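You operate a simulated robot arm through the tools that you are given. There is no shell and no other tool. Be economical: measure what you need, move in short steps, check, and stop when the job is done.

You are at the controls of a simulated two-armed robot. One attempt, no reset.

JOB
Stow the 30 mm and 19 mm sockets, then lock the roller chest.
Fine: they stand on its top; each goes on the seat of its size in the second drawer, which ends shut. Set down upright: what you pick out.

The check looks at the end state, three seconds after you hand in, the way a careful person would. Anything else that was tipped, shoved, dropped, spilled or broken makes it a failure.

ROBOT AND FRAMES
Two 7-joint arms with fingered hands on one trunk, on a base that drives. Base frame: it is fixed to the floor where the robot stands at the start and does not move with it; the origin is under the middle of the robot, x ahead of it, y to its left, z up. Units: m, rad, N and s.
The left shoulder is at the start at [0.036, 0.163, 1.088], the right one opposite. Places, roughly: roller chest [0.9, -0.1, 0.6]; roller chest brake knob [0.6, -0.4, 0.8]; roller chest lock [0.7, 0, 0.8]; second roller drawer [0.9, -0.1, 1]; yellow wrench dial [1, -0.1, 1.2]. Payload 4 kg a hand.
The tool frame of a hand sits at the grasp point between the pads (the TCP): z along the fingers, y along the line on which they close. The tips reach 0.036 m beyond it. The gripper opens to 0.124 m. The gripper's body begins 0.042 m behind the TCP. The gripper is a hand of 4 fingers: y runs from the thumb to the fingers, the wrist lies at [-0.015, -0.099, -0.189] in the tool frame.
Orientation is told as [roll, pitch, yaw] about the base's x, y, z axes, in that order, counted from this pose: with the fingers straight down and the wrist toward the robot, the tool's x, y and z point along [0, 1, 0], [1, 0, 0] and [0, 0, -1] of the base frame.

CONTROLS
- The arms move only by the tool move_arm. It takes "left_increments", "right_increments" or both (then of equal length, played together; a hand with none holds still); each is a list of rows, each a list of 2 entries, a list of its own where there are three numbers: the shift along the base's x, y, z in cm, then the turn, a rotation vector about the base's x, y, z in rad. In form: [[[dx, dy, dz], [wx, wy, wz]], ...]. A call has 1 to 10 rows; each row shifts and turns the commanded pose from where the row before left it. Rows are played at 5 a second. More than 0.05 m and 0.15 rad between two rows, and nothing of the call is played. A pose out of reach is approached as far as the arm can. The call stops where the force on the tool passes 90 N (or 10 N more than at its start, if that is more) or the arm is blocked; 0.2 s more then pass. In this call time passes only in rows, and 0.2 s behind the last. It gives the time, the measured TCP pose, the force on the tool (base axes), the opening and the grip force at its end, in the units of the frame above (readings bear some noise), with the torque about the TCP (base axes, N m) and any sound that the robot's microphone picked up, and new pictures: "show" is both (left out), scene, wrist or none (wrist: the cameras of the hands that moved).
- Cameras (640 x 400 px; columns grow to the right, rows downward): "scene" is now at [0.1411, -0.0069, 1.3414]; the picture's right is [-0.08, -1.00, 0.01], its down [-0.31, 0.02, -0.95] and it looks along [0.95, -0.08, -0.31] (base axes); focal length 214 px, centre (320, 200). "left" rides on the left gripper at [-0.075, -0.086, -0.123] in its tool frame; the picture's right is [-0.70, -0.34, 0.63], its down [0.64, -0.68, 0.35] and it looks along [0.32, 0.65, 0.69] (tool axes); focal length 275 px, centre (320, 200). "right" rides on the right gripper at [0.075, -0.086, -0.123] in its tool frame; the picture's right is [-0.70, 0.34, -0.63], its down [-0.64, -0.68, 0.35] and it looks along [-0.32, 0.65, 0.69] (tool axes); focal length 275 px, centre (320, 200). There is no depth. A picture from a camera that has moved, and an enlarged one, comes with that camera's place and axes in the base frame and with its lens.
- move_column(by): slides the trunk up (or, below 0, down) by that many m; the arms and the scene camera ride with it, the base frame stays. It gives what a move gives, with no picture.
- base_move(legs): drives the robot by 1 to 6 legs, each [ahead, left, turn to the left] in m, m and rad, along the robot's own axes; the way and the turn of a leg run together, so that a leg with both is an arc; at most 1.5 m and 3.142 rad a leg. The arms and the cameras ride along, it lands a little off, and it stops where it bumps. It gives what a move gives, and a new picture of the scene camera.
- set_fingers(index, middle, ring, thumb_bend, thumb_turn, hand): sets how far each is bent, from 0 (flat) to 100 (curled in); at 30 the hand is open as for a grip, at 70 the pads meet at the TCP. One left out holds its place. A second passes; each finger stops where it meets its share of the squeeze, and holds until it gets a number again. It is the only way to open and close the hand. It gives what a move gives, with no picture; readings hold the bend of each and the force on the fingers (four entries, about 0 where the hand has none), thumb and palm. thumb_turn goes from beside the hand (0) to across from the fingers (100), as for a grip.
- aim_head(pan, tilt): turns the head with the scene camera to pan (to the left, within 1.501 rad either way) and tilt (down, from -0.506 to 1.204), counted from straight ahead of the robot. It gives what a move gives, and a new picture of the scene camera.
- close_up(camera, box): a new picture of the part [left, top, right, bottom] of that camera's present view, enlarged. The clock stands still meanwhile.
- finish_job(): hands the job in; it is judged then, once.

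Work in short steps. Places have to be worked out from the pictures, the camera data and where the tool is seen: move nearer, look again, correct. Check each grasp and each placing, and mend what went wrong. You have 120 turns and 260 pictures in all, those below and enlarged ones among them. Open the grippers and draw the arms clear of the work before you hand the job in, unless the task says otherwise; then end with one line.

The tools are called as name(argument=value, ...) on one line, values as JSON. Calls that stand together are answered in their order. move_arm: Moves the arms, as the interface text tells. Its arguments: {"type":"object","properties":{"left_increments":{"type":"array","items":{"type":"array"}},"right_increments":{"type":"array","items":{"type":"array"}},"show":{"type":"string","enum":["both","scene","wrist","none"]}},"required":[]} The other tools are called the same way: move_column (by) slides the trunk up or down; set_fingers (index, middle, ring, thumb_bend, thumb_turn, hand) moves the fingers one by one; base_move (legs) drives the base; aim_head (pan, tilt) turns the head that bears the scene camera; close_up (camera, box) takes an enlarged picture of a part of a camera's view; finish_job () hands the job in.

At the start:

```text
t: 0.0
left_position: [0.7309, 0.3103, 1.434]
left_tcp_rot: [0.0, 0.0, -0.002]
left_ft_force: [0.6, -0.4, -0.7]
left_ft_torque: [0.0, 0.0, 0.03]
left_finger_gap: 0.1238
left_grip_force: 0.0
left_shape: jaw
left_bend: [30.0, 30.0, 30.0, 30.0, 98.0]
left_finger forces: [0.1, 0.0, 0.0, 0.0, 0.1, 0.0]
right_position: [0.5948, -0.2169, 1.4487]
right_tcp_rot: [0.0, 0.001, 0.001]
right_ft_force: [-0.2, -0.2, 0.6]
right_ft_torque: [0.03, 0.04, 0.03]
right_finger_gap: 0.1235
right_grip_force: 0.1
right_shape: jaw
right_bend: [30.0, 30.0, 30.0, 30.0, 98.0]
right_finger forces: [0.1, 0.0, 0.0, 0.0, 0.0, 0.0]
trunk travel left (down, up): [-0.25, 0.228]
robot x, y, heading: [-0.0012, -0.0006, -0.002]
head pan, tilt: [-0.082, 0.187]
```

scene: 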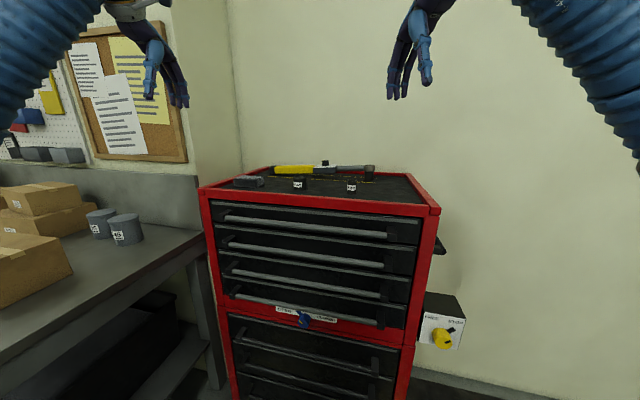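
right: 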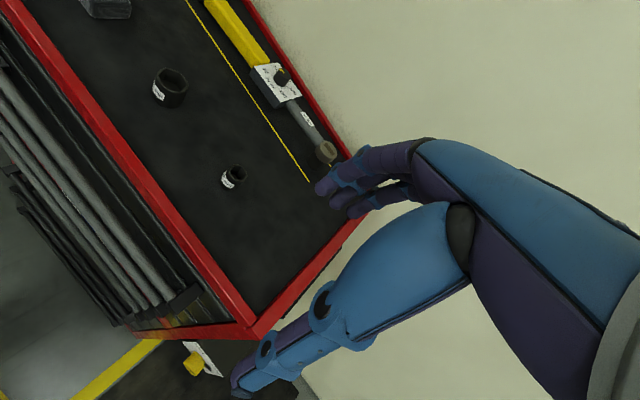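
left: 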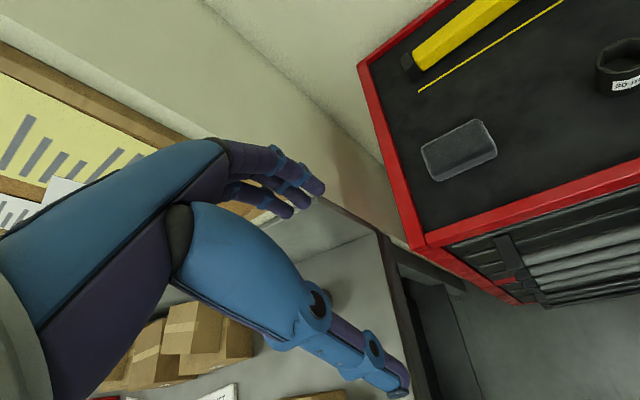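

The scene shows a red chest with two sockets on top, a lock knob and a yellow brake knob. I enlarge these for detail.

close_up(camera="scene", box=[200, 150, 450, 230])

close_up(camera="scene", box=[220, 270, 480, 370])

close_up(camera="right", box=[60, 0, 380, 200])

```text
2.56 times, centred on (325, 190) of scene
camera zoom: at [0.1411, -0.0069, 1.3414], right [-0.08, -1.0, 0.01], down [-0.31, 0.02, -0.95], along [0.95, -0.08, -0.31], focal length 549 px, centre (307, 226)
```

zoom: 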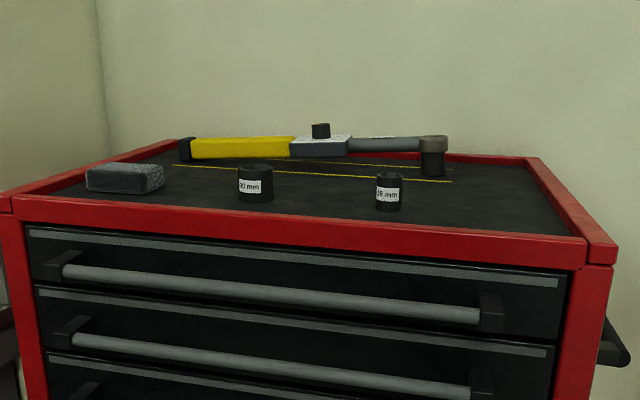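

```text
2.46 times, centred on (350, 320) of scene
camera zoom: at [0.1411, -0.0069, 1.3414], right [-0.08, -1.0, 0.01], down [-0.31, 0.02, -0.95], along [0.95, -0.08, -0.31], focal length 528 px, centre (246, -95)
```

zoom: 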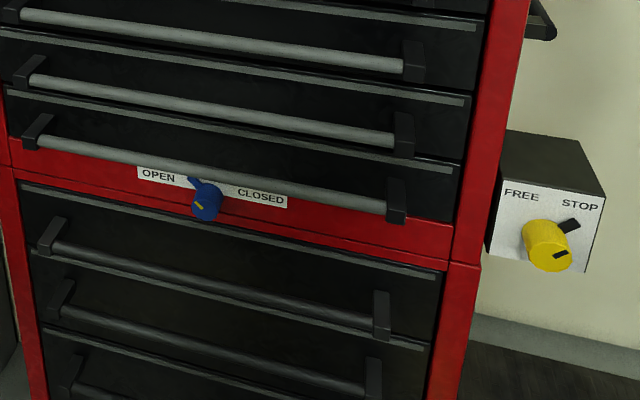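

```text
2.00 times, centred on (220, 100) of right
camera zoom: at [0.5093, -0.1407, 1.5707], right [0.34, -0.7, 0.63], down [-0.68, -0.64, -0.35], along [0.65, -0.32, -0.69], focal length 551 px, centre (520, 400)
```

zoom: 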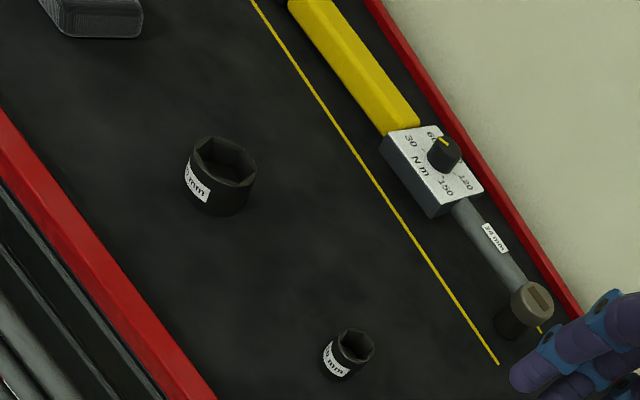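

I zoom further on the labels and knobs.

close_up(camera="scene", box=[280, 160, 390, 205])

close_up(camera="right", box=[210, 150, 270, 200])

close_up(camera="scene", box=[410, 290, 490, 360])

close_up(camera="scene", box=[265, 295, 350, 345])

```text
5.82 times, centred on (335, 182) of scene
camera zoom: at [0.1411, -0.0069, 1.3414], right [-0.08, -1.0, 0.01], down [-0.31, 0.02, -0.95], along [0.95, -0.08, -0.31], focal length 1248 px, centre (233, 302)
```

zoom: 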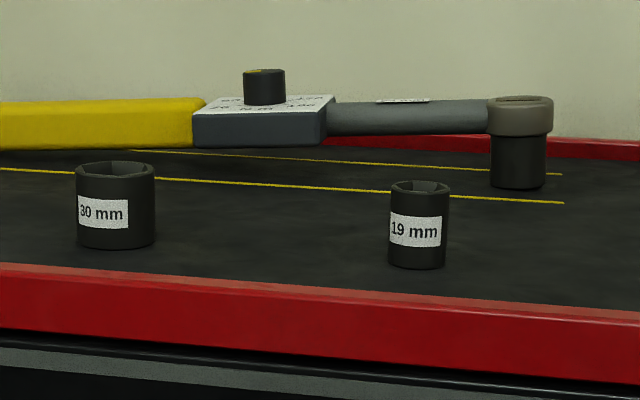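

```text
8.00 times, centred on (240, 175) of right
camera zoom: at [0.5093, -0.1407, 1.5707], right [0.34, -0.7, 0.63], down [-0.68, -0.64, -0.35], along [0.65, -0.32, -0.69], focal length 2202 px, centre (960, 400)
```

zoom: 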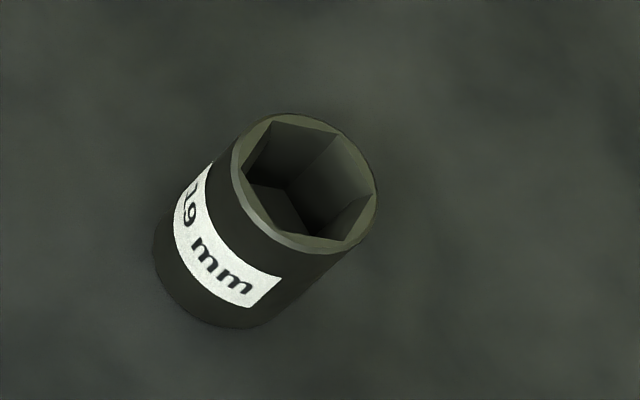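

```text
5.71 times, centred on (450, 325) of scene
camera zoom: at [0.1411, -0.0069, 1.3414], right [-0.08, -1.0, 0.01], down [-0.31, 0.02, -0.95], along [0.95, -0.08, -0.31], focal length 1226 px, centre (-423, -514)
```

zoom: 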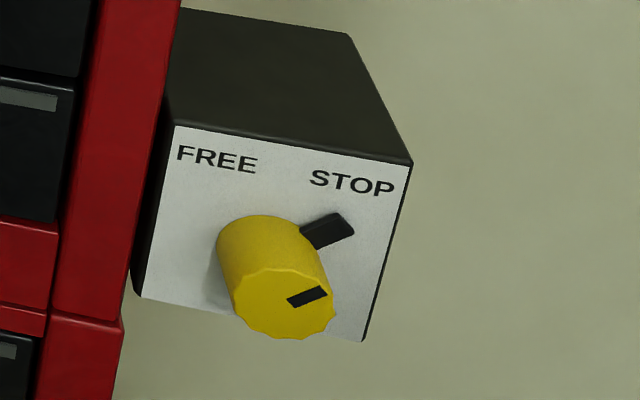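

```text
7.53 times, centred on (308, 320) of scene
camera zoom: at [0.1411, -0.0069, 1.3414], right [-0.08, -1.0, 0.01], down [-0.31, 0.02, -0.95], along [0.95, -0.08, -0.31], focal length 1615 px, centre (414, -704)
```

zoom: 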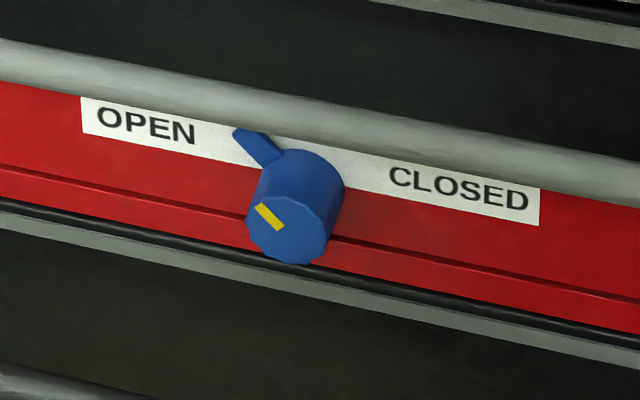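

The brake is on STOP, the lock is OPEN, and the chest is turned about -0.34 rad. Its second handle is near (0.67, 0, 1.01). I drive so that the robot stands square in front of the chest.

base_move(legs=[[0.01, 0.24, 0], [0, 0, -0.337]])

aim_head(pan=0, tilt=0.4)

```text
t: 2.8
left_position: [0.8011, 0.2905, 1.4344]
left_tcp_rot: [-0.002, 0.0, -0.337]
left_ft_force: [0.3, 0.1, -0.7]
left_ft_torque: [-0.02, 0.03, -0.01]
left_finger_gap: 0.1239
left_grip_force: 0.0
left_shape: jaw
left_bend: [30.0, 30.0, 30.0, 30.0, 98.0]
left_finger forces: [0.1, 0.1, 0.0, 0.0, 0.1, 0.1]
right_position: [0.4989, -0.1609, 1.4491]
right_tcp_rot: [0.0, 0.001, -0.341]
right_ft_force: [0.0, -0.3, -0.7]
right_ft_torque: [0.01, 0.01, -0.02]
right_finger_gap: 0.1238
right_grip_force: 0.1
right_shape: jaw
right_bend: [30.0, 30.0, 30.0, 30.0, 98.0]
right_finger forces: [0.0, 0.0, 0.0, 0.0, 0.1, 0.1]
trunk travel left (down, up): [-0.25, 0.228]
robot x, y, heading: [0.0104, 0.2391, -0.337]
head pan, tilt: [-0.082, 0.187]
camera scene: at [0.1404, 0.1861, 1.3414], right [-0.41, -0.91, 0.01], down [-0.28, 0.12, -0.95], along [0.87, -0.39, -0.31], focal length 214 px, centre (320, 200)
```

scene: 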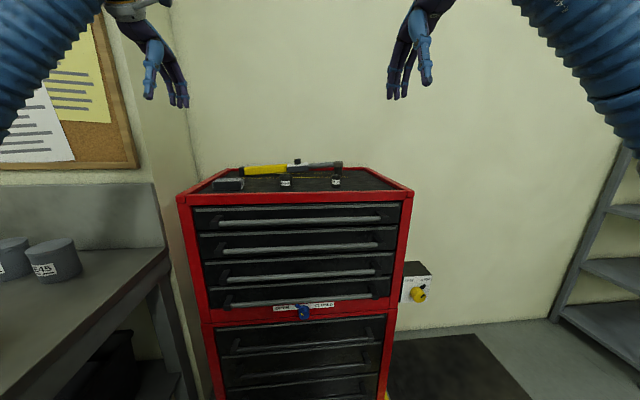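

```text
t: 3.6
left_position: [0.8028, 0.2904, 1.4344]
left_tcp_rot: [0.002, 0.0, -0.338]
left_ft_force: [-0.2, 0.4, -0.5]
left_ft_torque: [0.01, -0.01, 0.03]
left_finger_gap: 0.1237
left_grip_force: 0.0
left_shape: jaw
left_bend: [30.0, 30.0, 30.0, 30.0, 98.0]
left_finger forces: [0.1, 0.0, 0.0, 0.0, 0.0, 0.0]
right_position: [0.4985, -0.162, 1.449]
right_tcp_rot: [-0.001, 0.0, -0.339]
right_ft_force: [-1.4, -0.1, -1.1]
right_ft_torque: [0.0, -0.01, -0.03]
right_finger_gap: 0.1239
right_grip_force: 0.0
right_shape: jaw
right_bend: [30.0, 30.0, 30.0, 30.0, 98.0]
right_finger forces: [0.0, 0.1, 0.0, 0.0, 0.0, 0.0]
trunk travel left (down, up): [-0.25, 0.228]
robot x, y, heading: [0.0083, 0.2426, -0.339]
head pan, tilt: [0.0, 0.4]
camera scene: at [0.1407, 0.1948, 1.3218], right [-0.33, -0.94, 0.0], down [-0.47, 0.17, -0.87], along [0.82, -0.29, -0.5], focal length 214 px, centre (320, 200)
```

scene: 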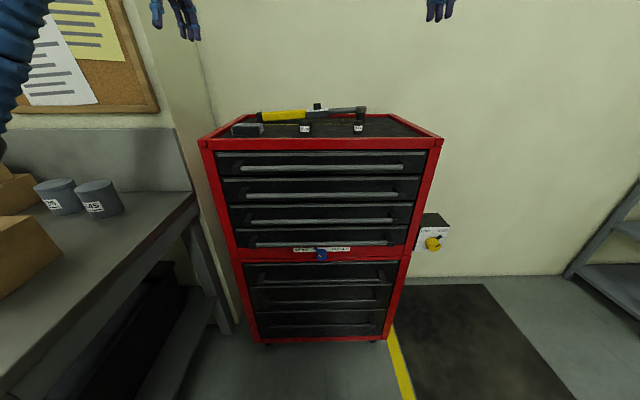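

The chest is now square ahead, with the front about 0.785 ahead of the axis and handle 2 at z ≈ 1.0. I rotate the right hand so its fingers point forward while lowering it in front of the chest.

move_arm(right_increments=[[[0.3, 1.0, -2.5], [-0.0476, -0.1348, 0]], [[0.3, 1.0, -2.5], [-0.0476, -0.1348, 0]], [[0.3, 1.0, -2.5], [-0.0476, -0.1348, 0]], [[0.3, 1.0, -2.5], [-0.0476, -0.1348, 0]], [[0.3, 1.0, -2.5], [-0.0476, -0.1348, 0]], [[0.3, 1.0, -2.5], [-0.0476, -0.1348, 0]], [[0.3, 1.0, -2.5], [-0.0476, -0.1348, 0]], [[0.3, 1.0, -2.5], [-0.0476, -0.1348, 0]], [[0.3, 1.0, -2.5], [-0.0476, -0.1348, 0]], [[0.3, 1.0, -2.5], [-0.0476, -0.1348, 0]]])

set_fingers(hand="right", index=48, middle=48, ring=48, thumb_bend=48)

```text
t: 5.8
left_position: [0.8026, 0.2899, 1.4338]
left_tcp_rot: [0.0, 0.0, -0.337]
left_ft_force: [-0.4, 0.3, 0.3]
left_ft_torque: [0.01, 0.0, -0.01]
left_finger_gap: 0.1239
left_grip_force: 0.1
left_shape: jaw
left_bend: [30.0, 30.0, 30.0, 30.0, 98.0]
left_finger forces: [0.0, 0.1, 0.0, 0.0, 0.0, 0.0]
right_position: [0.5242, -0.0668, 1.2536]
right_tcp_rot: [-0.014, -1.118, -0.302]
right_ft_force: [-0.4, -1.1, -0.3]
right_ft_torque: [-0.02, -0.01, -0.02]
right_finger_gap: 0.1239
right_grip_force: 0.0
right_shape: jaw
right_bend: [30.0, 30.0, 30.0, 30.0, 97.0]
right_finger forces: [0.1, 0.1, 0.0, 0.0, 0.0, 0.0]
right hand out of reach, approached as far as the arm can: row 8, 9, 10
trunk travel left (down, up): [-0.25, 0.228]
robot x, y, heading: [0.0077, 0.2371, -0.334]
head pan, tilt: [0.0, 0.4]
camera scene: at [0.1403, 0.1946, 1.3218], right [-0.33, -0.94, 0.0], down [-0.47, 0.17, -0.87], along [0.82, -0.29, -0.5], focal length 214 px, centre (320, 200)
camera right: at [0.4076, 0.0502, 1.2286], right [-0.61, -0.53, 0.59], down [-0.19, -0.62, -0.76], along [0.77, -0.58, 0.28], focal length 275 px, centre (320, 200)
```

scene: 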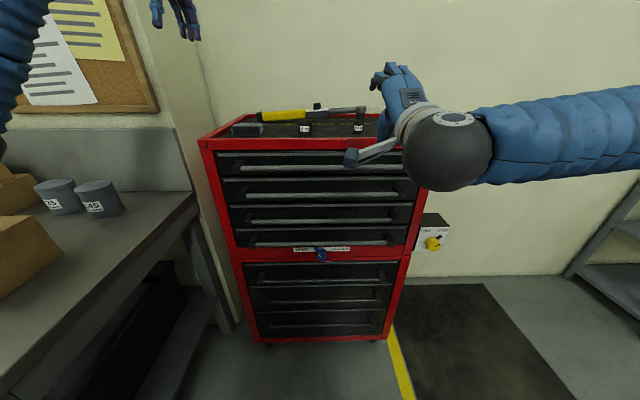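
right: 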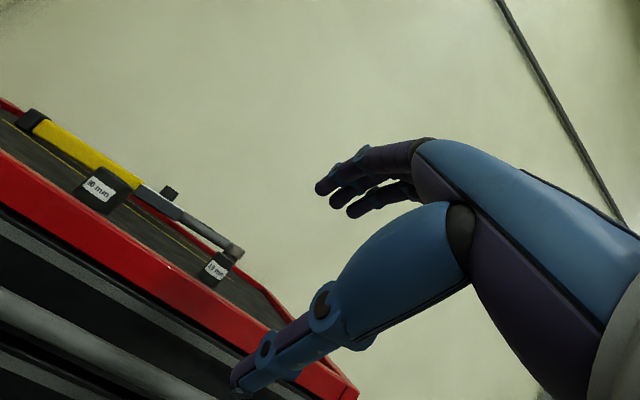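

```text
t: 6.8
left_position: [0.8023, 0.2909, 1.4337]
left_tcp_rot: [0.0, -0.001, -0.337]
left_ft_force: [-0.2, 0.0, 0.2]
left_ft_torque: [0.0, -0.03, 0.0]
left_finger_gap: 0.1239
left_grip_force: 0.1
left_shape: jaw
left_bend: [30.0, 30.0, 30.0, 30.0, 98.0]
left_finger forces: [0.0, 0.0, 0.0, 0.0, 0.0, 0.0]
right_position: [0.5253, -0.0678, 1.2524]
right_tcp_rot: [-0.014, -1.117, -0.302]
right_ft_force: [-0.8, -0.1, 0.0]
right_ft_torque: [-0.03, 0.03, 0.01]
right_finger_gap: 0.0685
right_grip_force: 0.0
right_shape: fingers
right_bend: [48.0, 48.0, 48.0, 48.0, 97.0]
right_finger forces: [0.0, 0.1, 0.1, 0.1, 0.0, 0.0]
trunk travel left (down, up): [-0.25, 0.228]
robot x, y, heading: [0.0121, 0.2417, -0.336]
head pan, tilt: [0.0, 0.4]
```

The arm is cramped near the body, so full pitch is out of reach there. I back the base up 0.15 m and reach further forward with the remaining rotation.

base_move(legs=[[-0.15, 0, 0]])

move_arm(right_increments=[[[4.0, -1.4, -2.0], [0, 0, 0]], [[4.0, -1.4, -3.0], [0, 0, 0]], [[4.0, -1.4, -3.0], [-0.03, -0.094, 0]], [[1.5, -0.5, -4.0], [-0.03, -0.094, 0]], [[0, 0, -4.0], [-0.03, -0.094, 0]], [[0, 0, -4.0], [0, 0, 0]]])

```text
t: 8.2
left_position: [0.6582, 0.341, 1.4341]
left_tcp_rot: [0.001, -0.001, -0.338]
left_ft_force: [-1.3, 0.9, 0.1]
left_ft_torque: [-0.02, -0.03, -0.02]
left_finger_gap: 0.1235
left_grip_force: 0.0
left_shape: jaw
left_bend: [30.0, 30.0, 30.0, 30.0, 98.0]
left_finger forces: [0.0, 0.1, 0.0, 0.0, 0.0, 0.1]
right_position: [0.3811, -0.0173, 1.2537]
right_tcp_rot: [-0.014, -1.117, -0.302]
right_ft_force: [-0.8, 0.6, -0.2]
right_ft_torque: [0.01, -0.01, 0.04]
right_finger_gap: 0.0686
right_grip_force: 0.1
right_shape: fingers
right_bend: [48.0, 48.0, 48.0, 48.0, 97.0]
right_finger forces: [0.0, 0.0, 0.0, 0.0, 0.0, 0.0]
trunk travel left (down, up): [-0.25, 0.228]
robot x, y, heading: [-0.1308, 0.29, -0.34]
head pan, tilt: [0.0, 0.4]
camera scene: at [-0.0027, 0.245, 1.3218], right [-0.33, -0.94, 0.0], down [-0.47, 0.17, -0.87], along [0.82, -0.29, -0.5], focal length 214 px, centre (320, 200)
```

scene: 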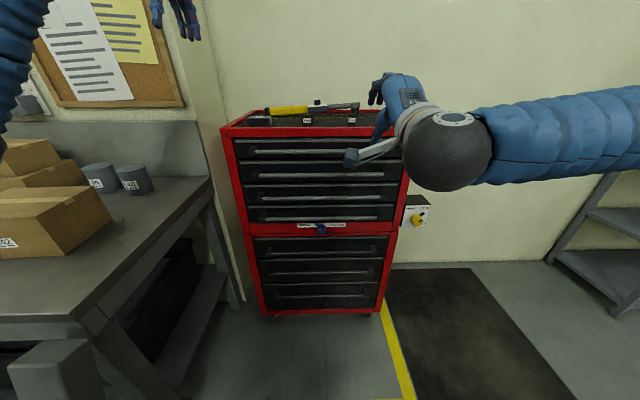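

```text
refused: row 2 steps farther than a row can; nothing moved
```

Row 2 was slightly too long, so I resend with smaller steps.

move_arm(right_increments=[[[3.7, -1.3, -2.0], [0, 0, 0]], [[3.7, -1.3, -2.5], [0, 0, 0]], [[3.7, -1.3, -2.5], [-0.03, -0.094, 0]], [[3.0, -1.0, -3.5], [-0.03, -0.094, 0]], [[0, 0, -4.0], [-0.03, -0.094, 0]], [[0, 0, -4.0], [0, 0, 0]]])

```text
t: 9.6
left_position: [0.6634, 0.3384, 1.4317]
left_tcp_rot: [-0.001, 0.005, -0.337]
left_ft_force: [1.5, 0.1, 0.2]
left_ft_torque: [0.02, 0.09, -0.03]
left_finger_gap: 0.1237
left_grip_force: 0.1
left_shape: jaw
left_bend: [30.0, 30.0, 30.0, 30.0, 98.0]
left_finger forces: [0.0, 0.1, 0.1, 0.0, 0.0, 0.1]
right_position: [0.5098, 0.0875, 1.1244]
right_tcp_rot: [-0.01, -1.406, -0.312]
right_ft_force: [0.1, 1.3, 0.1]
right_ft_torque: [0.01, -0.03, 0.01]
right_finger_gap: 0.0682
right_grip_force: 0.2
right_shape: fingers
right_bend: [48.0, 48.0, 48.0, 48.0, 98.0]
right_finger forces: [0.1, 0.0, 0.0, 0.0, 0.1, 0.1]
right hand out of reach, approached as far as the arm can: row 2, 3, 4, 5, 6
trunk travel left (down, up): [-0.25, 0.228]
robot x, y, heading: [-0.1336, 0.2889, -0.339]
head pan, tilt: [0.0, 0.4]
camera scene: at [0.0015, 0.2438, 1.3211], right [-0.33, -0.94, 0.0], down [-0.47, 0.17, -0.86], along [0.81, -0.29, -0.5], focal length 214 px, centre (320, 200)
camera right: at [0.4064, 0.202, 1.0596], right [-0.76, -0.48, 0.44], down [0.01, -0.69, -0.73], along [0.65, -0.55, 0.53], focal length 275 px, centre (320, 200)
```

scene: 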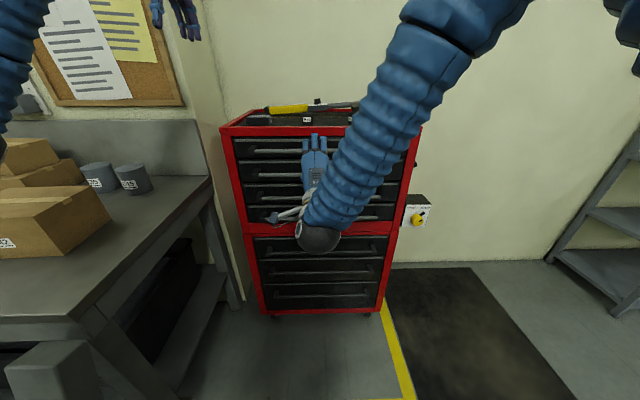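
right: 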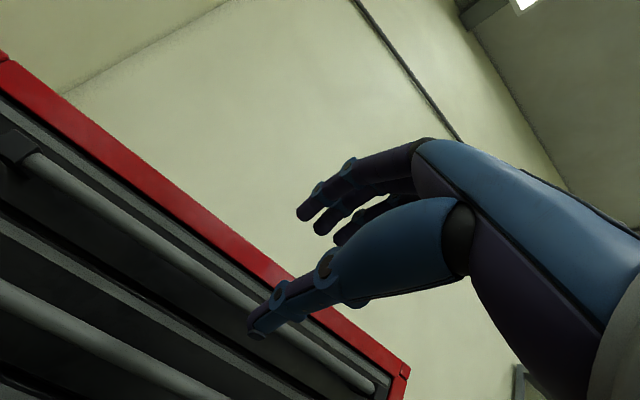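

The hand is nearly level now. I continue down with the arm to find out whether that's reachable.

move_arm(right_increments=[[[0, 0, -4.0], [0, 0, 0]], [[0, 0, -4.0], [0, 0, 0]]])

```text
t: 10.2
left_position: [0.661, 0.339, 1.4339]
left_tcp_rot: [-0.002, 0.002, -0.34]
left_ft_force: [-0.7, -0.1, -0.1]
left_ft_torque: [0.01, 0.02, 0.01]
left_finger_gap: 0.1236
left_grip_force: 0.1
left_shape: jaw
left_bend: [30.0, 30.0, 30.0, 30.0, 98.0]
left_finger forces: [0.0, 0.0, 0.0, 0.0, 0.0, 0.0]
right_position: [0.5045, 0.1111, 1.0562]
right_tcp_rot: [-0.012, -1.409, -0.309]
right_ft_force: [0.4, 0.2, -0.4]
right_ft_torque: [0.01, 0.02, 0.0]
right_finger_gap: 0.0681
right_grip_force: 0.2
right_shape: fingers
right_bend: [48.0, 48.0, 48.0, 48.0, 98.0]
right_finger forces: [0.0, 0.0, 0.1, 0.0, 0.0, 0.0]
right hand out of reach, approached as far as the arm can: row 1, 2
trunk travel left (down, up): [-0.25, 0.228]
robot x, y, heading: [-0.1284, 0.2856, -0.345]
head pan, tilt: [0.0, 0.4]
camera scene: at [-0.0003, 0.2443, 1.3214], right [-0.33, -0.94, 0.0], down [-0.47, 0.17, -0.86], along [0.82, -0.29, -0.5], focal length 214 px, centre (320, 200)
camera right: at [0.3995, 0.2255, 0.9903], right [-0.76, -0.48, 0.44], down [0.02, -0.69, -0.73], along [0.65, -0.55, 0.53], focal length 275 px, centre (320, 200)
```

scene: 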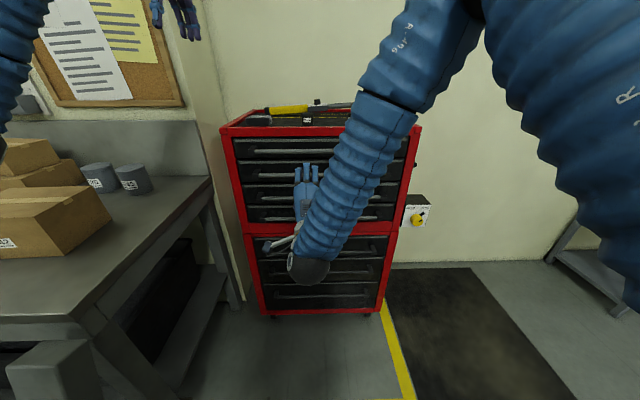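
right: 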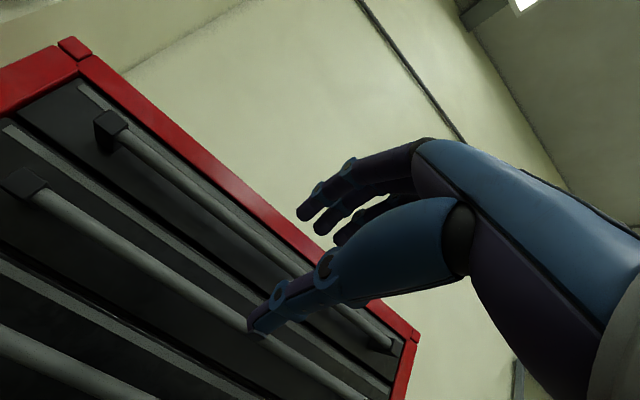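

The wrist is at a limit because the forearm comes from above. Lowering the trunk should level the forearm; then I raise the hand back to the handle's height.

move_column(by=-0.16)

move_arm(right_increments=[[[1.5, -2.5, 3.5], [0, 0, 0]], [[1.5, -2.5, 3.5], [0, 0, 0]], [[1.0, -2.0, 3.0], [0, 0, 0]]])

```text
t: 12.0
left_position: [0.66, 0.3405, 1.2761]
left_tcp_rot: [-0.002, -0.002, -0.337]
left_ft_force: [0.0, 0.7, -0.3]
left_ft_torque: [0.0, -0.03, 0.01]
left_finger_gap: 0.1238
left_grip_force: 0.0
left_shape: jaw
left_bend: [30.0, 30.0, 30.0, 30.0, 98.0]
left_finger forces: [0.0, 0.0, 0.1, 0.0, 0.0, 0.0]
right_position: [0.502, 0.1131, 0.8983]
right_tcp_rot: [-0.023, -1.414, -0.291]
right_ft_force: [-0.9, 0.2, 0.0]
right_ft_torque: [0.01, 0.02, -0.01]
right_finger_gap: 0.0683
right_grip_force: 0.0
right_shape: fingers
right_bend: [48.0, 48.0, 48.0, 48.0, 98.0]
right_finger forces: [0.0, 0.0, 0.1, 0.0, 0.1, 0.1]
trunk travel left (down, up): [-0.09, 0.388]
robot x, y, heading: [-0.1317, 0.2877, -0.339]
head pan, tilt: [0.0, 0.4]
```

```text
t: 12.8
left_position: [0.6593, 0.3415, 1.2753]
left_tcp_rot: [-0.002, 0.0, -0.337]
left_ft_force: [-0.8, 0.6, 0.0]
left_ft_torque: [0.01, -0.01, 0.03]
left_finger_gap: 0.124
left_grip_force: 0.0
left_shape: jaw
left_bend: [30.0, 30.0, 30.0, 30.0, 98.0]
left_finger forces: [0.0, 0.0, 0.0, 0.0, 0.0, 0.0]
right_position: [0.5417, 0.056, 0.9985]
right_tcp_rot: [-0.004, -1.412, -0.321]
right_ft_force: [0.2, -0.3, 0.1]
right_ft_torque: [0.02, 0.0, 0.02]
right_finger_gap: 0.0684
right_grip_force: 0.0
right_shape: fingers
right_bend: [48.0, 48.0, 48.0, 48.0, 98.0]
right_finger forces: [0.1, 0.0, 0.0, 0.1, 0.0, 0.1]
right hand out of reach, approached as far as the arm can: row 3
trunk travel left (down, up): [-0.09, 0.388]
robot x, y, heading: [-0.1327, 0.288, -0.335]
head pan, tilt: [0.0, 0.4]
camera scene: at [0.0891, 0.2127, 1.1109], right [-0.33, -0.94, 0.0], down [-0.65, 0.23, -0.73], along [0.69, -0.24, -0.69], focal length 214 px, centre (320, 200)
camera right: at [0.4381, 0.1707, 0.9321], right [-0.76, -0.48, 0.43], down [0.01, -0.69, -0.73], along [0.65, -0.55, 0.53], focal length 275 px, centre (320, 200)
```

scene: 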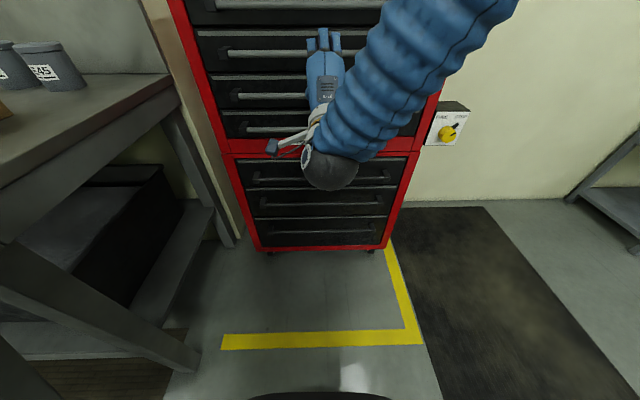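
right: 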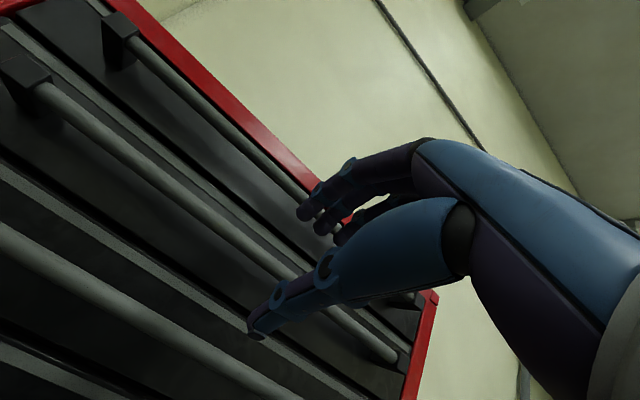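

Handle 2 is at z ≈ 1.012 with its middle about 14 cm ahead of the TCP. I advance 9 cm and look.

move_arm(right_increments=[[[4.2, -1.5, 0.7], [0, 0, 0]], [[4.2, -1.5, 0.5], [0, 0, 0]]])

```text
t: 13.4
left_position: [0.6616, 0.3397, 1.2736]
left_tcp_rot: [-0.002, 0.002, -0.339]
left_ft_force: [0.9, 0.0, 0.2]
left_ft_torque: [-0.03, 0.04, 0.0]
left_finger_gap: 0.1237
left_grip_force: 0.1
left_shape: jaw
left_bend: [30.0, 30.0, 30.0, 30.0, 98.0]
left_finger forces: [0.1, 0.0, 0.0, 0.0, 0.0, 0.0]
right_position: [0.6189, 0.0619, 1.0188]
right_tcp_rot: [0.0, -1.403, -0.326]
right_ft_force: [1.0, -0.2, 0.1]
right_ft_torque: [0.02, -0.01, -0.01]
right_finger_gap: 0.0682
right_grip_force: 0.1
right_shape: fingers
right_bend: [48.0, 48.0, 48.0, 48.0, 98.0]
right_finger forces: [0.0, 0.1, 0.0, 0.0, 0.0, 0.1]
right hand out of reach, approached as far as the arm can: row 1, 2
trunk travel left (down, up): [-0.09, 0.388]
robot x, y, heading: [-0.1323, 0.2903, -0.338]
head pan, tilt: [0.0, 0.4]
camera scene: at [0.0902, 0.2124, 1.1103], right [-0.33, -0.94, 0.0], down [-0.65, 0.23, -0.73], along [0.69, -0.24, -0.69], focal length 214 px, centre (320, 200)
camera right: at [0.5163, 0.1773, 0.9535], right [-0.76, -0.48, 0.44], down [0.01, -0.68, -0.73], along [0.65, -0.55, 0.53], focal length 275 px, centre (320, 200)
```

scene: 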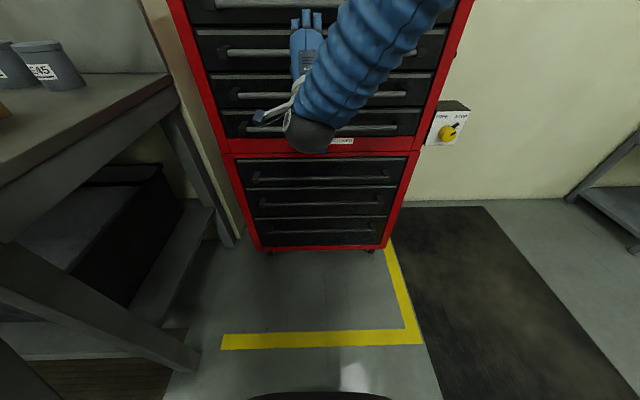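
right: 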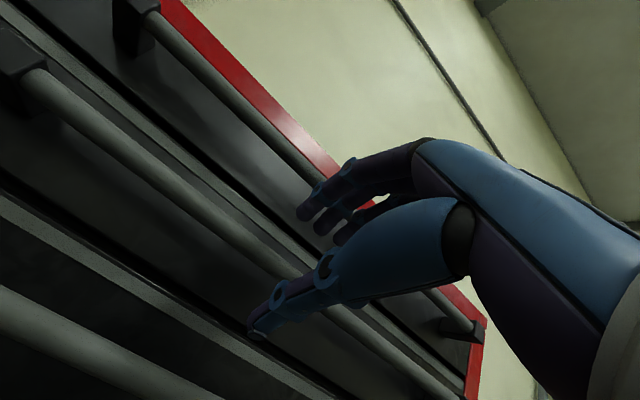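

The arm drifts sideways at its limit, so I advance the rest with the base. The bar is about 7.4 cm ahead of the TCP, so I drive 5.5 cm.

base_move(legs=[[0.055, 0, 0]])

close_up(camera="right", box=[0, 0, 640, 400])

close_up(camera="scene", box=[200, 0, 420, 140])

```text
t: 14.3
left_position: [0.7139, 0.3208, 1.2723]
left_tcp_rot: [0.001, 0.003, -0.338]
left_ft_force: [-1.0, -1.2, -0.2]
left_ft_torque: [-0.04, 0.03, 0.02]
left_finger_gap: 0.1238
left_grip_force: 0.1
left_shape: jaw
left_bend: [30.0, 30.0, 30.0, 30.0, 98.0]
left_finger forces: [0.0, 0.0, 0.0, 0.0, 0.1, 0.0]
right_position: [0.6702, 0.0439, 1.0171]
right_tcp_rot: [0.001, -1.403, -0.326]
right_ft_force: [-6.1, 2.0, 0.8]
right_ft_torque: [-0.11, -0.28, 0.05]
right_finger_gap: 0.0688
right_grip_force: 3.6
right_shape: fingers
right_bend: [47.0, 48.0, 48.0, 48.0, 98.0]
right_finger forces: [6.8, 0.0, 0.0, 0.0, 0.0, 0.1]
trunk travel left (down, up): [-0.09, 0.388]
robot x, y, heading: [-0.0768, 0.2721, -0.339]
head pan, tilt: [0.0, 0.4]
camera scene: at [0.1428, 0.1939, 1.1099], right [-0.33, -0.94, 0.0], down [-0.65, 0.23, -0.73], along [0.68, -0.24, -0.69], focal length 214 px, centre (320, 200)
```

scene: 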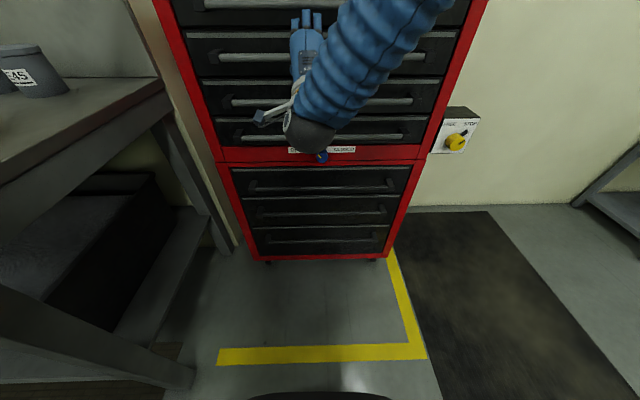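

```text
1.00 times, centred on (320, 200) of right (not enlarged: the box is as wide or as high as the picture)
camera zoom: at [0.5683, 0.159, 0.9526], right [-0.76, -0.48, 0.44], down [0.01, -0.68, -0.73], along [0.65, -0.55, 0.53], focal length 275 px, centre (320, 200)
```

zoom: 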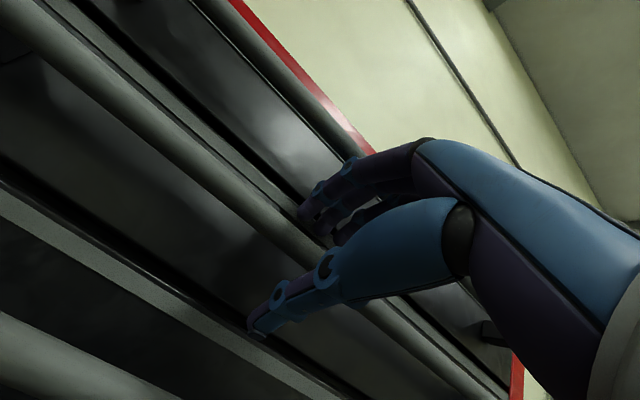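

```text
2.86 times, centred on (310, 70) of scene
camera zoom: at [0.1428, 0.1939, 1.1099], right [-0.33, -0.94, 0.0], down [-0.65, 0.23, -0.73], along [0.68, -0.24, -0.69], focal length 613 px, centre (349, 571)
```

zoom: 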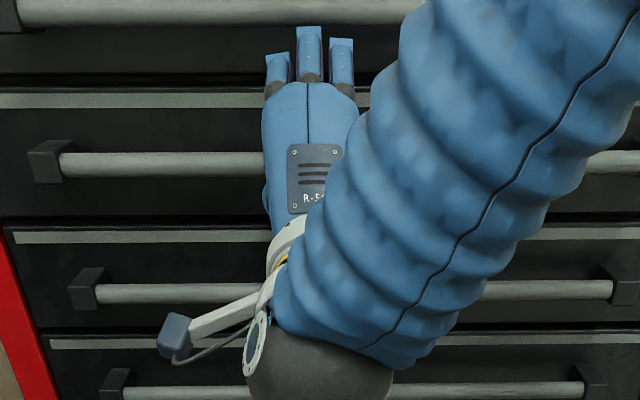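

The index touches something lightly (likely the drawer front), and the bar appears to lie between fingers and thumb. I close the hand.

set_fingers(hand="right", index=75, middle=75, ring=75, thumb_bend=75)

close_up(camera="right", box=[0, 0, 640, 400])

```text
t: 15.3
left_position: [0.7155, 0.3208, 1.273]
left_tcp_rot: [0.001, 0.003, -0.339]
left_ft_force: [-0.4, -0.3, -0.5]
left_ft_torque: [0.03, 0.02, -0.02]
left_finger_gap: 0.124
left_grip_force: 0.0
left_shape: jaw
left_bend: [30.0, 30.0, 30.0, 30.0, 98.0]
left_finger forces: [0.0, 0.0, 0.0, 0.1, 0.0, 0.0]
right_position: [0.6713, 0.044, 1.0171]
right_tcp_rot: [-0.003, -1.401, -0.324]
right_ft_force: [-0.8, -2.1, -24.3]
right_ft_torque: [-0.16, 0.46, 0.34]
right_finger_gap: 0.012
right_grip_force: 29.8
right_shape: fingers
right_bend: [74.0, 73.0, 72.0, 62.0, 97.0]
right_finger forces: [8.7, 8.0, 7.8, 0.0, 35.0, 0.1]
trunk travel left (down, up): [-0.09, 0.388]
robot x, y, heading: [-0.0764, 0.273, -0.341]
head pan, tilt: [0.0, 0.4]
```

```text
1.00 times, centred on (320, 200) of right (not enlarged: the box is as wide or as high as the picture)
camera zoom: at [0.5684, 0.1587, 0.9515], right [-0.76, -0.48, 0.44], down [0.01, -0.68, -0.73], along [0.65, -0.55, 0.52], focal length 275 px, centre (320, 200)
```

zoom: 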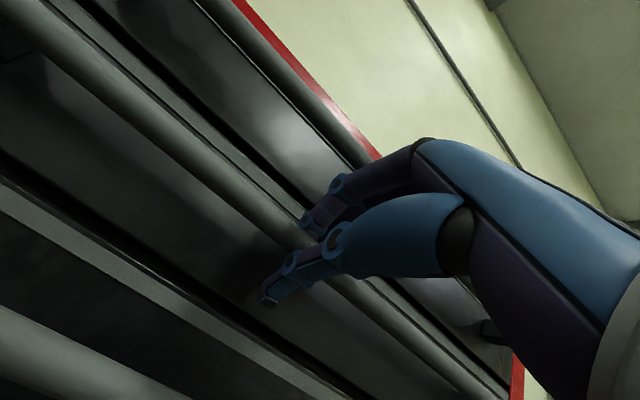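

The bar is gripped. I pull by backing the base 0.10 m and check that the drawer comes along.

base_move(legs=[[-0.1, 0, 0]])

```text
t: 16.5
left_position: [0.6191, 0.353, 1.2735]
left_tcp_rot: [0.001, 0.002, -0.34]
left_ft_force: [0.3, -0.3, 0.0]
left_ft_torque: [0.0, 0.01, -0.04]
left_finger_gap: 0.1239
left_grip_force: 0.0
left_shape: jaw
left_bend: [30.0, 30.0, 30.0, 30.0, 98.0]
left_finger forces: [0.1, 0.0, 0.0, 0.0, 0.0, 0.0]
right_position: [0.5758, 0.0768, 1.0168]
right_tcp_rot: [0.003, -1.404, -0.331]
right_ft_force: [-2.1, -13.1, -30.1]
right_ft_torque: [-0.13, 0.47, 0.17]
right_finger_gap: 0.0129
right_grip_force: 31.3
right_shape: fingers
right_bend: [74.0, 73.0, 72.0, 62.0, 98.0]
right_finger forces: [9.0, 8.1, 8.3, 0.1, 36.2, 0.0]
trunk travel left (down, up): [-0.09, 0.388]
robot x, y, heading: [-0.1687, 0.3065, -0.342]
head pan, tilt: [0.0, 0.4]
camera scene: at [0.0476, 0.2263, 1.1102], right [-0.33, -0.94, 0.0], down [-0.65, 0.23, -0.73], along [0.69, -0.24, -0.69], focal length 214 px, centre (320, 200)
```

scene: 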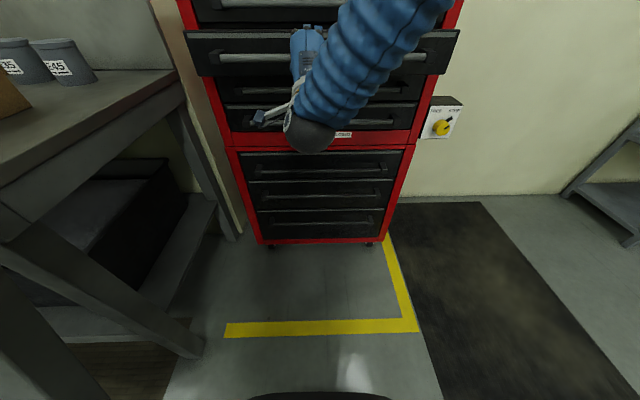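

The drawer slides. I continue 0.12 m more, and check the force for its end stop.

base_move(legs=[[-0.12, 0, 0]])

```text
t: 17.7
left_position: [0.5039, 0.392, 1.2743]
left_tcp_rot: [0.0, 0.002, -0.339]
left_ft_force: [-0.3, 0.4, 0.1]
left_ft_torque: [-0.03, -0.04, 0.01]
left_finger_gap: 0.1236
left_grip_force: 0.0
left_shape: jaw
left_bend: [30.0, 30.0, 30.0, 30.0, 98.0]
left_finger forces: [0.0, 0.0, 0.1, 0.0, 0.1, 0.0]
right_position: [0.4633, 0.1135, 1.0165]
right_tcp_rot: [0.003, -1.401, -0.333]
right_ft_force: [-5.8, -24.9, -25.8]
right_ft_torque: [-0.13, 0.38, -0.01]
right_finger_gap: 0.0124
right_grip_force: 28.8
right_shape: fingers
right_bend: [74.0, 73.0, 72.0, 62.0, 99.0]
right_finger forces: [8.7, 7.0, 8.1, 0.0, 34.3, 0.0]
trunk travel left (down, up): [-0.09, 0.388]
robot x, y, heading: [-0.2894, 0.3491, -0.339]
head pan, tilt: [0.0, 0.4]
camera scene: at [-0.0659, 0.2654, 1.1103], right [-0.33, -0.94, 0.0], down [-0.65, 0.23, -0.73], along [0.69, -0.24, -0.69], focal length 214 px, centre (320, 200)
```

scene: 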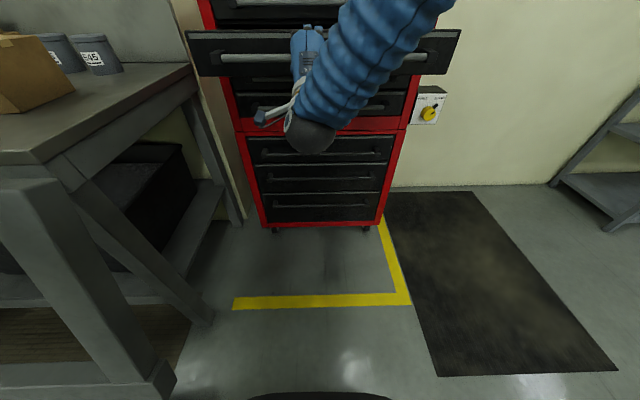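

A sideways load builds because the drawer axis differs a little from my heading. I correct slightly rightward while pulling another 0.12 m.

base_move(legs=[[-0.12, -0.012, 0]])

```text
t: 19.0
left_position: [0.3897, 0.4243, 1.2739]
left_tcp_rot: [-0.001, 0.0, -0.337]
left_ft_force: [-0.7, 0.5, 0.7]
left_ft_torque: [0.0, -0.02, -0.04]
left_finger_gap: 0.1237
left_grip_force: 0.0
left_shape: jaw
left_bend: [30.0, 30.0, 30.0, 30.0, 98.0]
left_finger forces: [0.0, 0.1, 0.0, 0.0, 0.1, 0.1]
right_position: [0.3469, 0.147, 1.0164]
right_tcp_rot: [-0.016, -1.4, -0.309]
right_ft_force: [7.8, 19.0, -23.3]
right_ft_torque: [-0.2, 0.38, 0.69]
right_finger_gap: 0.0121
right_grip_force: 27.3
right_shape: fingers
right_bend: [74.0, 73.0, 72.0, 62.0, 96.0]
right_finger forces: [6.3, 6.4, 9.1, 0.0, 32.8, 0.1]
trunk travel left (down, up): [-0.09, 0.388]
robot x, y, heading: [-0.4089, 0.3711, -0.338]
head pan, tilt: [0.0, 0.4]
camera scene: at [-0.1824, 0.2971, 1.1104], right [-0.33, -0.94, 0.0], down [-0.65, 0.23, -0.73], along [0.69, -0.24, -0.69], focal length 214 px, centre (320, 200)
```

scene: 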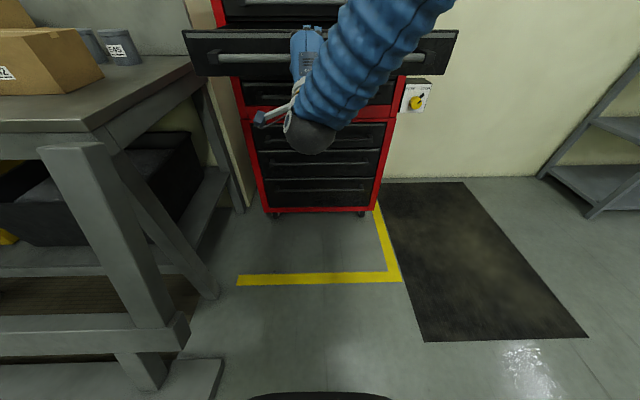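

The drawer is open about 0.34 m. I release the handle and back off.

set_fingers(hand="right", index=48, middle=48, ring=48, thumb_bend=48)

base_move(legs=[[-0.12, 0, 0]])

move_column(by=0.3)

aim_head(pan=0, tilt=0.6)

```text
t: 20.0
left_position: [0.3879, 0.4234, 1.2755]
left_tcp_rot: [-0.002, -0.001, -0.338]
left_ft_force: [-0.1, 0.4, 0.2]
left_ft_torque: [0.01, 0.01, 0.01]
left_finger_gap: 0.1238
left_grip_force: 0.1
left_shape: jaw
left_bend: [30.0, 30.0, 30.0, 30.0, 98.0]
left_finger forces: [0.0, 0.1, 0.0, 0.0, 0.0, 0.0]
right_position: [0.3467, 0.1469, 1.0167]
right_tcp_rot: [-0.011, -1.4, -0.315]
right_ft_force: [-1.2, 0.2, 0.4]
right_ft_torque: [-0.04, -0.07, 0.04]
right_finger_gap: 0.0688
right_grip_force: 1.1
right_shape: fingers
right_bend: [48.0, 48.0, 48.0, 48.0, 97.0]
right_finger forces: [1.7, 0.0, 0.0, 0.1, 0.0, 0.0]
trunk travel left (down, up): [-0.09, 0.388]
robot x, y, heading: [-0.4047, 0.3789, -0.338]
head pan, tilt: [0.0, 0.4]
```

```text
t: 21.2
left_position: [0.2725, 0.4657, 1.2757]
left_tcp_rot: [-0.003, -0.004, -0.338]
left_ft_force: [-0.4, 0.1, 0.1]
left_ft_torque: [-0.02, -0.01, -0.01]
left_finger_gap: 0.1239
left_grip_force: 0.0
left_shape: jaw
left_bend: [30.0, 30.0, 30.0, 30.0, 98.0]
left_finger forces: [0.1, 0.0, 0.1, 0.0, 0.0, 0.0]
right_position: [0.2307, 0.1881, 1.0185]
right_tcp_rot: [-0.009, -1.402, -0.316]
right_ft_force: [0.2, 0.3, 0.5]
right_ft_torque: [0.0, 0.05, -0.02]
right_finger_gap: 0.0683
right_grip_force: 0.1
right_shape: fingers
right_bend: [48.0, 48.0, 48.0, 48.0, 97.0]
right_finger forces: [0.1, 0.0, 0.0, 0.0, 0.0, 0.0]
trunk travel left (down, up): [-0.09, 0.388]
robot x, y, heading: [-0.5185, 0.4155, -0.331]
head pan, tilt: [0.0, 0.4]
camera scene: at [-0.2985, 0.3368, 1.1108], right [-0.33, -0.94, 0.0], down [-0.65, 0.23, -0.73], along [0.69, -0.24, -0.69], focal length 214 px, centre (320, 200)
```

scene: 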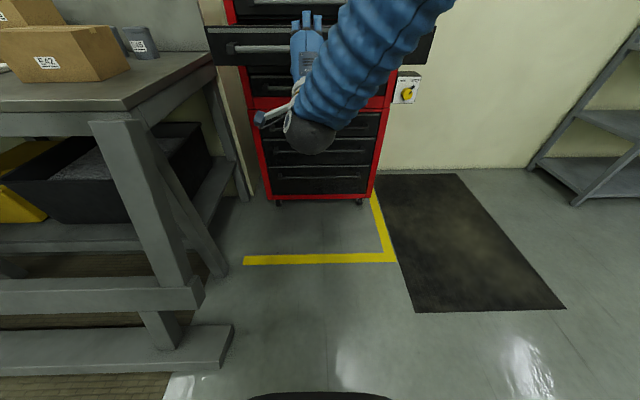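

```text
t: 24.2
left_position: [0.2725, 0.4646, 1.5743]
left_tcp_rot: [-0.002, 0.0, -0.338]
left_ft_force: [0.0, 0.1, -0.5]
left_ft_torque: [-0.02, 0.05, -0.01]
left_finger_gap: 0.1238
left_grip_force: 0.0
left_shape: jaw
left_bend: [30.0, 30.0, 30.0, 30.0, 98.0]
left_finger forces: [0.1, 0.0, 0.1, 0.0, 0.0, 0.0]
right_position: [0.1218, 0.2271, 1.5354]
right_tcp_rot: [-3.138, -1.459, 2.807]
right_ft_force: [0.2, -0.7, -0.3]
right_ft_torque: [0.04, -0.02, -0.03]
right_finger_gap: 0.0683
right_grip_force: 0.0
right_shape: fingers
right_bend: [48.0, 48.0, 48.0, 48.0, 97.0]
right_finger forces: [0.0, 0.0, 0.0, 0.0, 0.0, 0.0]
trunk travel left (down, up): [-0.39, 0.088]
robot x, y, heading: [-0.5165, 0.4142, -0.338]
head pan, tilt: [0.0, 0.4]
```

```text
t: 24.9
left_position: [0.273, 0.4653, 1.5753]
left_tcp_rot: [-0.001, 0.001, -0.337]
left_ft_force: [-0.1, 0.5, 0.6]
left_ft_torque: [0.0, 0.01, 0.02]
left_finger_gap: 0.1238
left_grip_force: 0.0
left_shape: jaw
left_bend: [30.0, 30.0, 30.0, 30.0, 98.0]
left_finger forces: [0.1, 0.1, 0.0, 0.0, 0.0, 0.0]
right_position: [0.1228, 0.2267, 1.5347]
right_tcp_rot: [-3.14, -1.46, 2.807]
right_ft_force: [0.5, -0.6, -0.9]
right_ft_torque: [-0.02, 0.03, 0.0]
right_finger_gap: 0.0683
right_grip_force: 0.1
right_shape: fingers
right_bend: [48.0, 48.0, 48.0, 48.0, 97.0]
right_finger forces: [0.0, 0.0, 0.0, 0.0, 0.0, 0.1]
trunk travel left (down, up): [-0.39, 0.088]
robot x, y, heading: [-0.5186, 0.4126, -0.341]
head pan, tilt: [0.0, 0.6]
camera scene: at [-0.4369, 0.3854, 1.4587], right [-0.33, -0.94, 0.0], down [-0.55, 0.19, -0.81], along [0.77, -0.27, -0.58], focal length 214 px, centre (320, 200)
```

scene: 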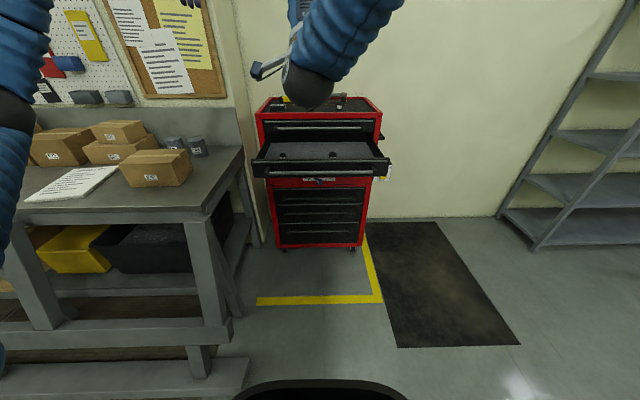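

The drawer is open and its inside is visible. I enlarge it.

close_up(camera="scene", box=[245, 85, 405, 185])

close_up(camera="scene", box=[270, 140, 370, 170])

```text
4.00 times, centred on (325, 135) of scene
camera zoom: at [-0.4369, 0.3854, 1.4587], right [-0.33, -0.94, 0.0], down [-0.55, 0.19, -0.81], along [0.77, -0.27, -0.58], focal length 858 px, centre (300, 460)
```

zoom: 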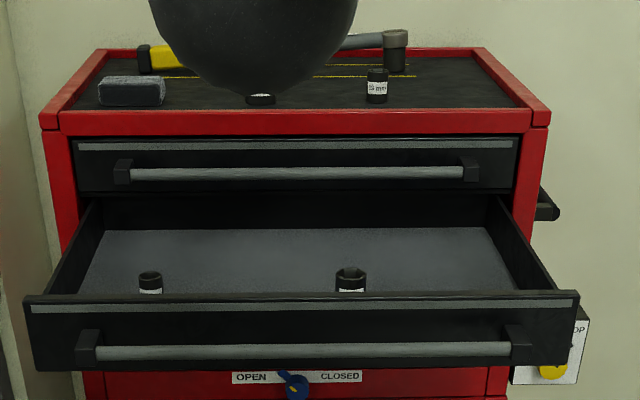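

```text
6.40 times, centred on (320, 155) of scene
camera zoom: at [-0.4369, 0.3854, 1.4587], right [-0.33, -0.94, 0.0], down [-0.55, 0.19, -0.81], along [0.77, -0.27, -0.58], focal length 1373 px, centre (320, 488)
```

zoom: 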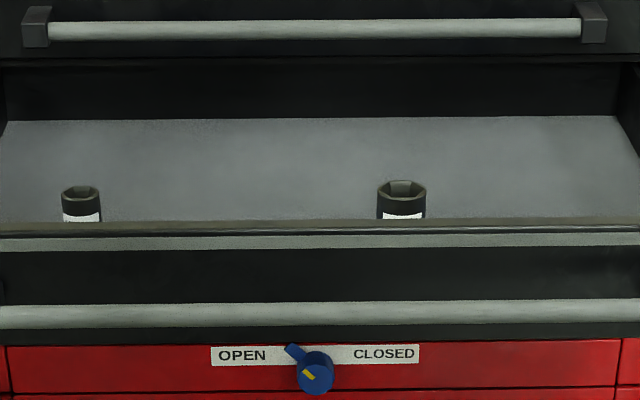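

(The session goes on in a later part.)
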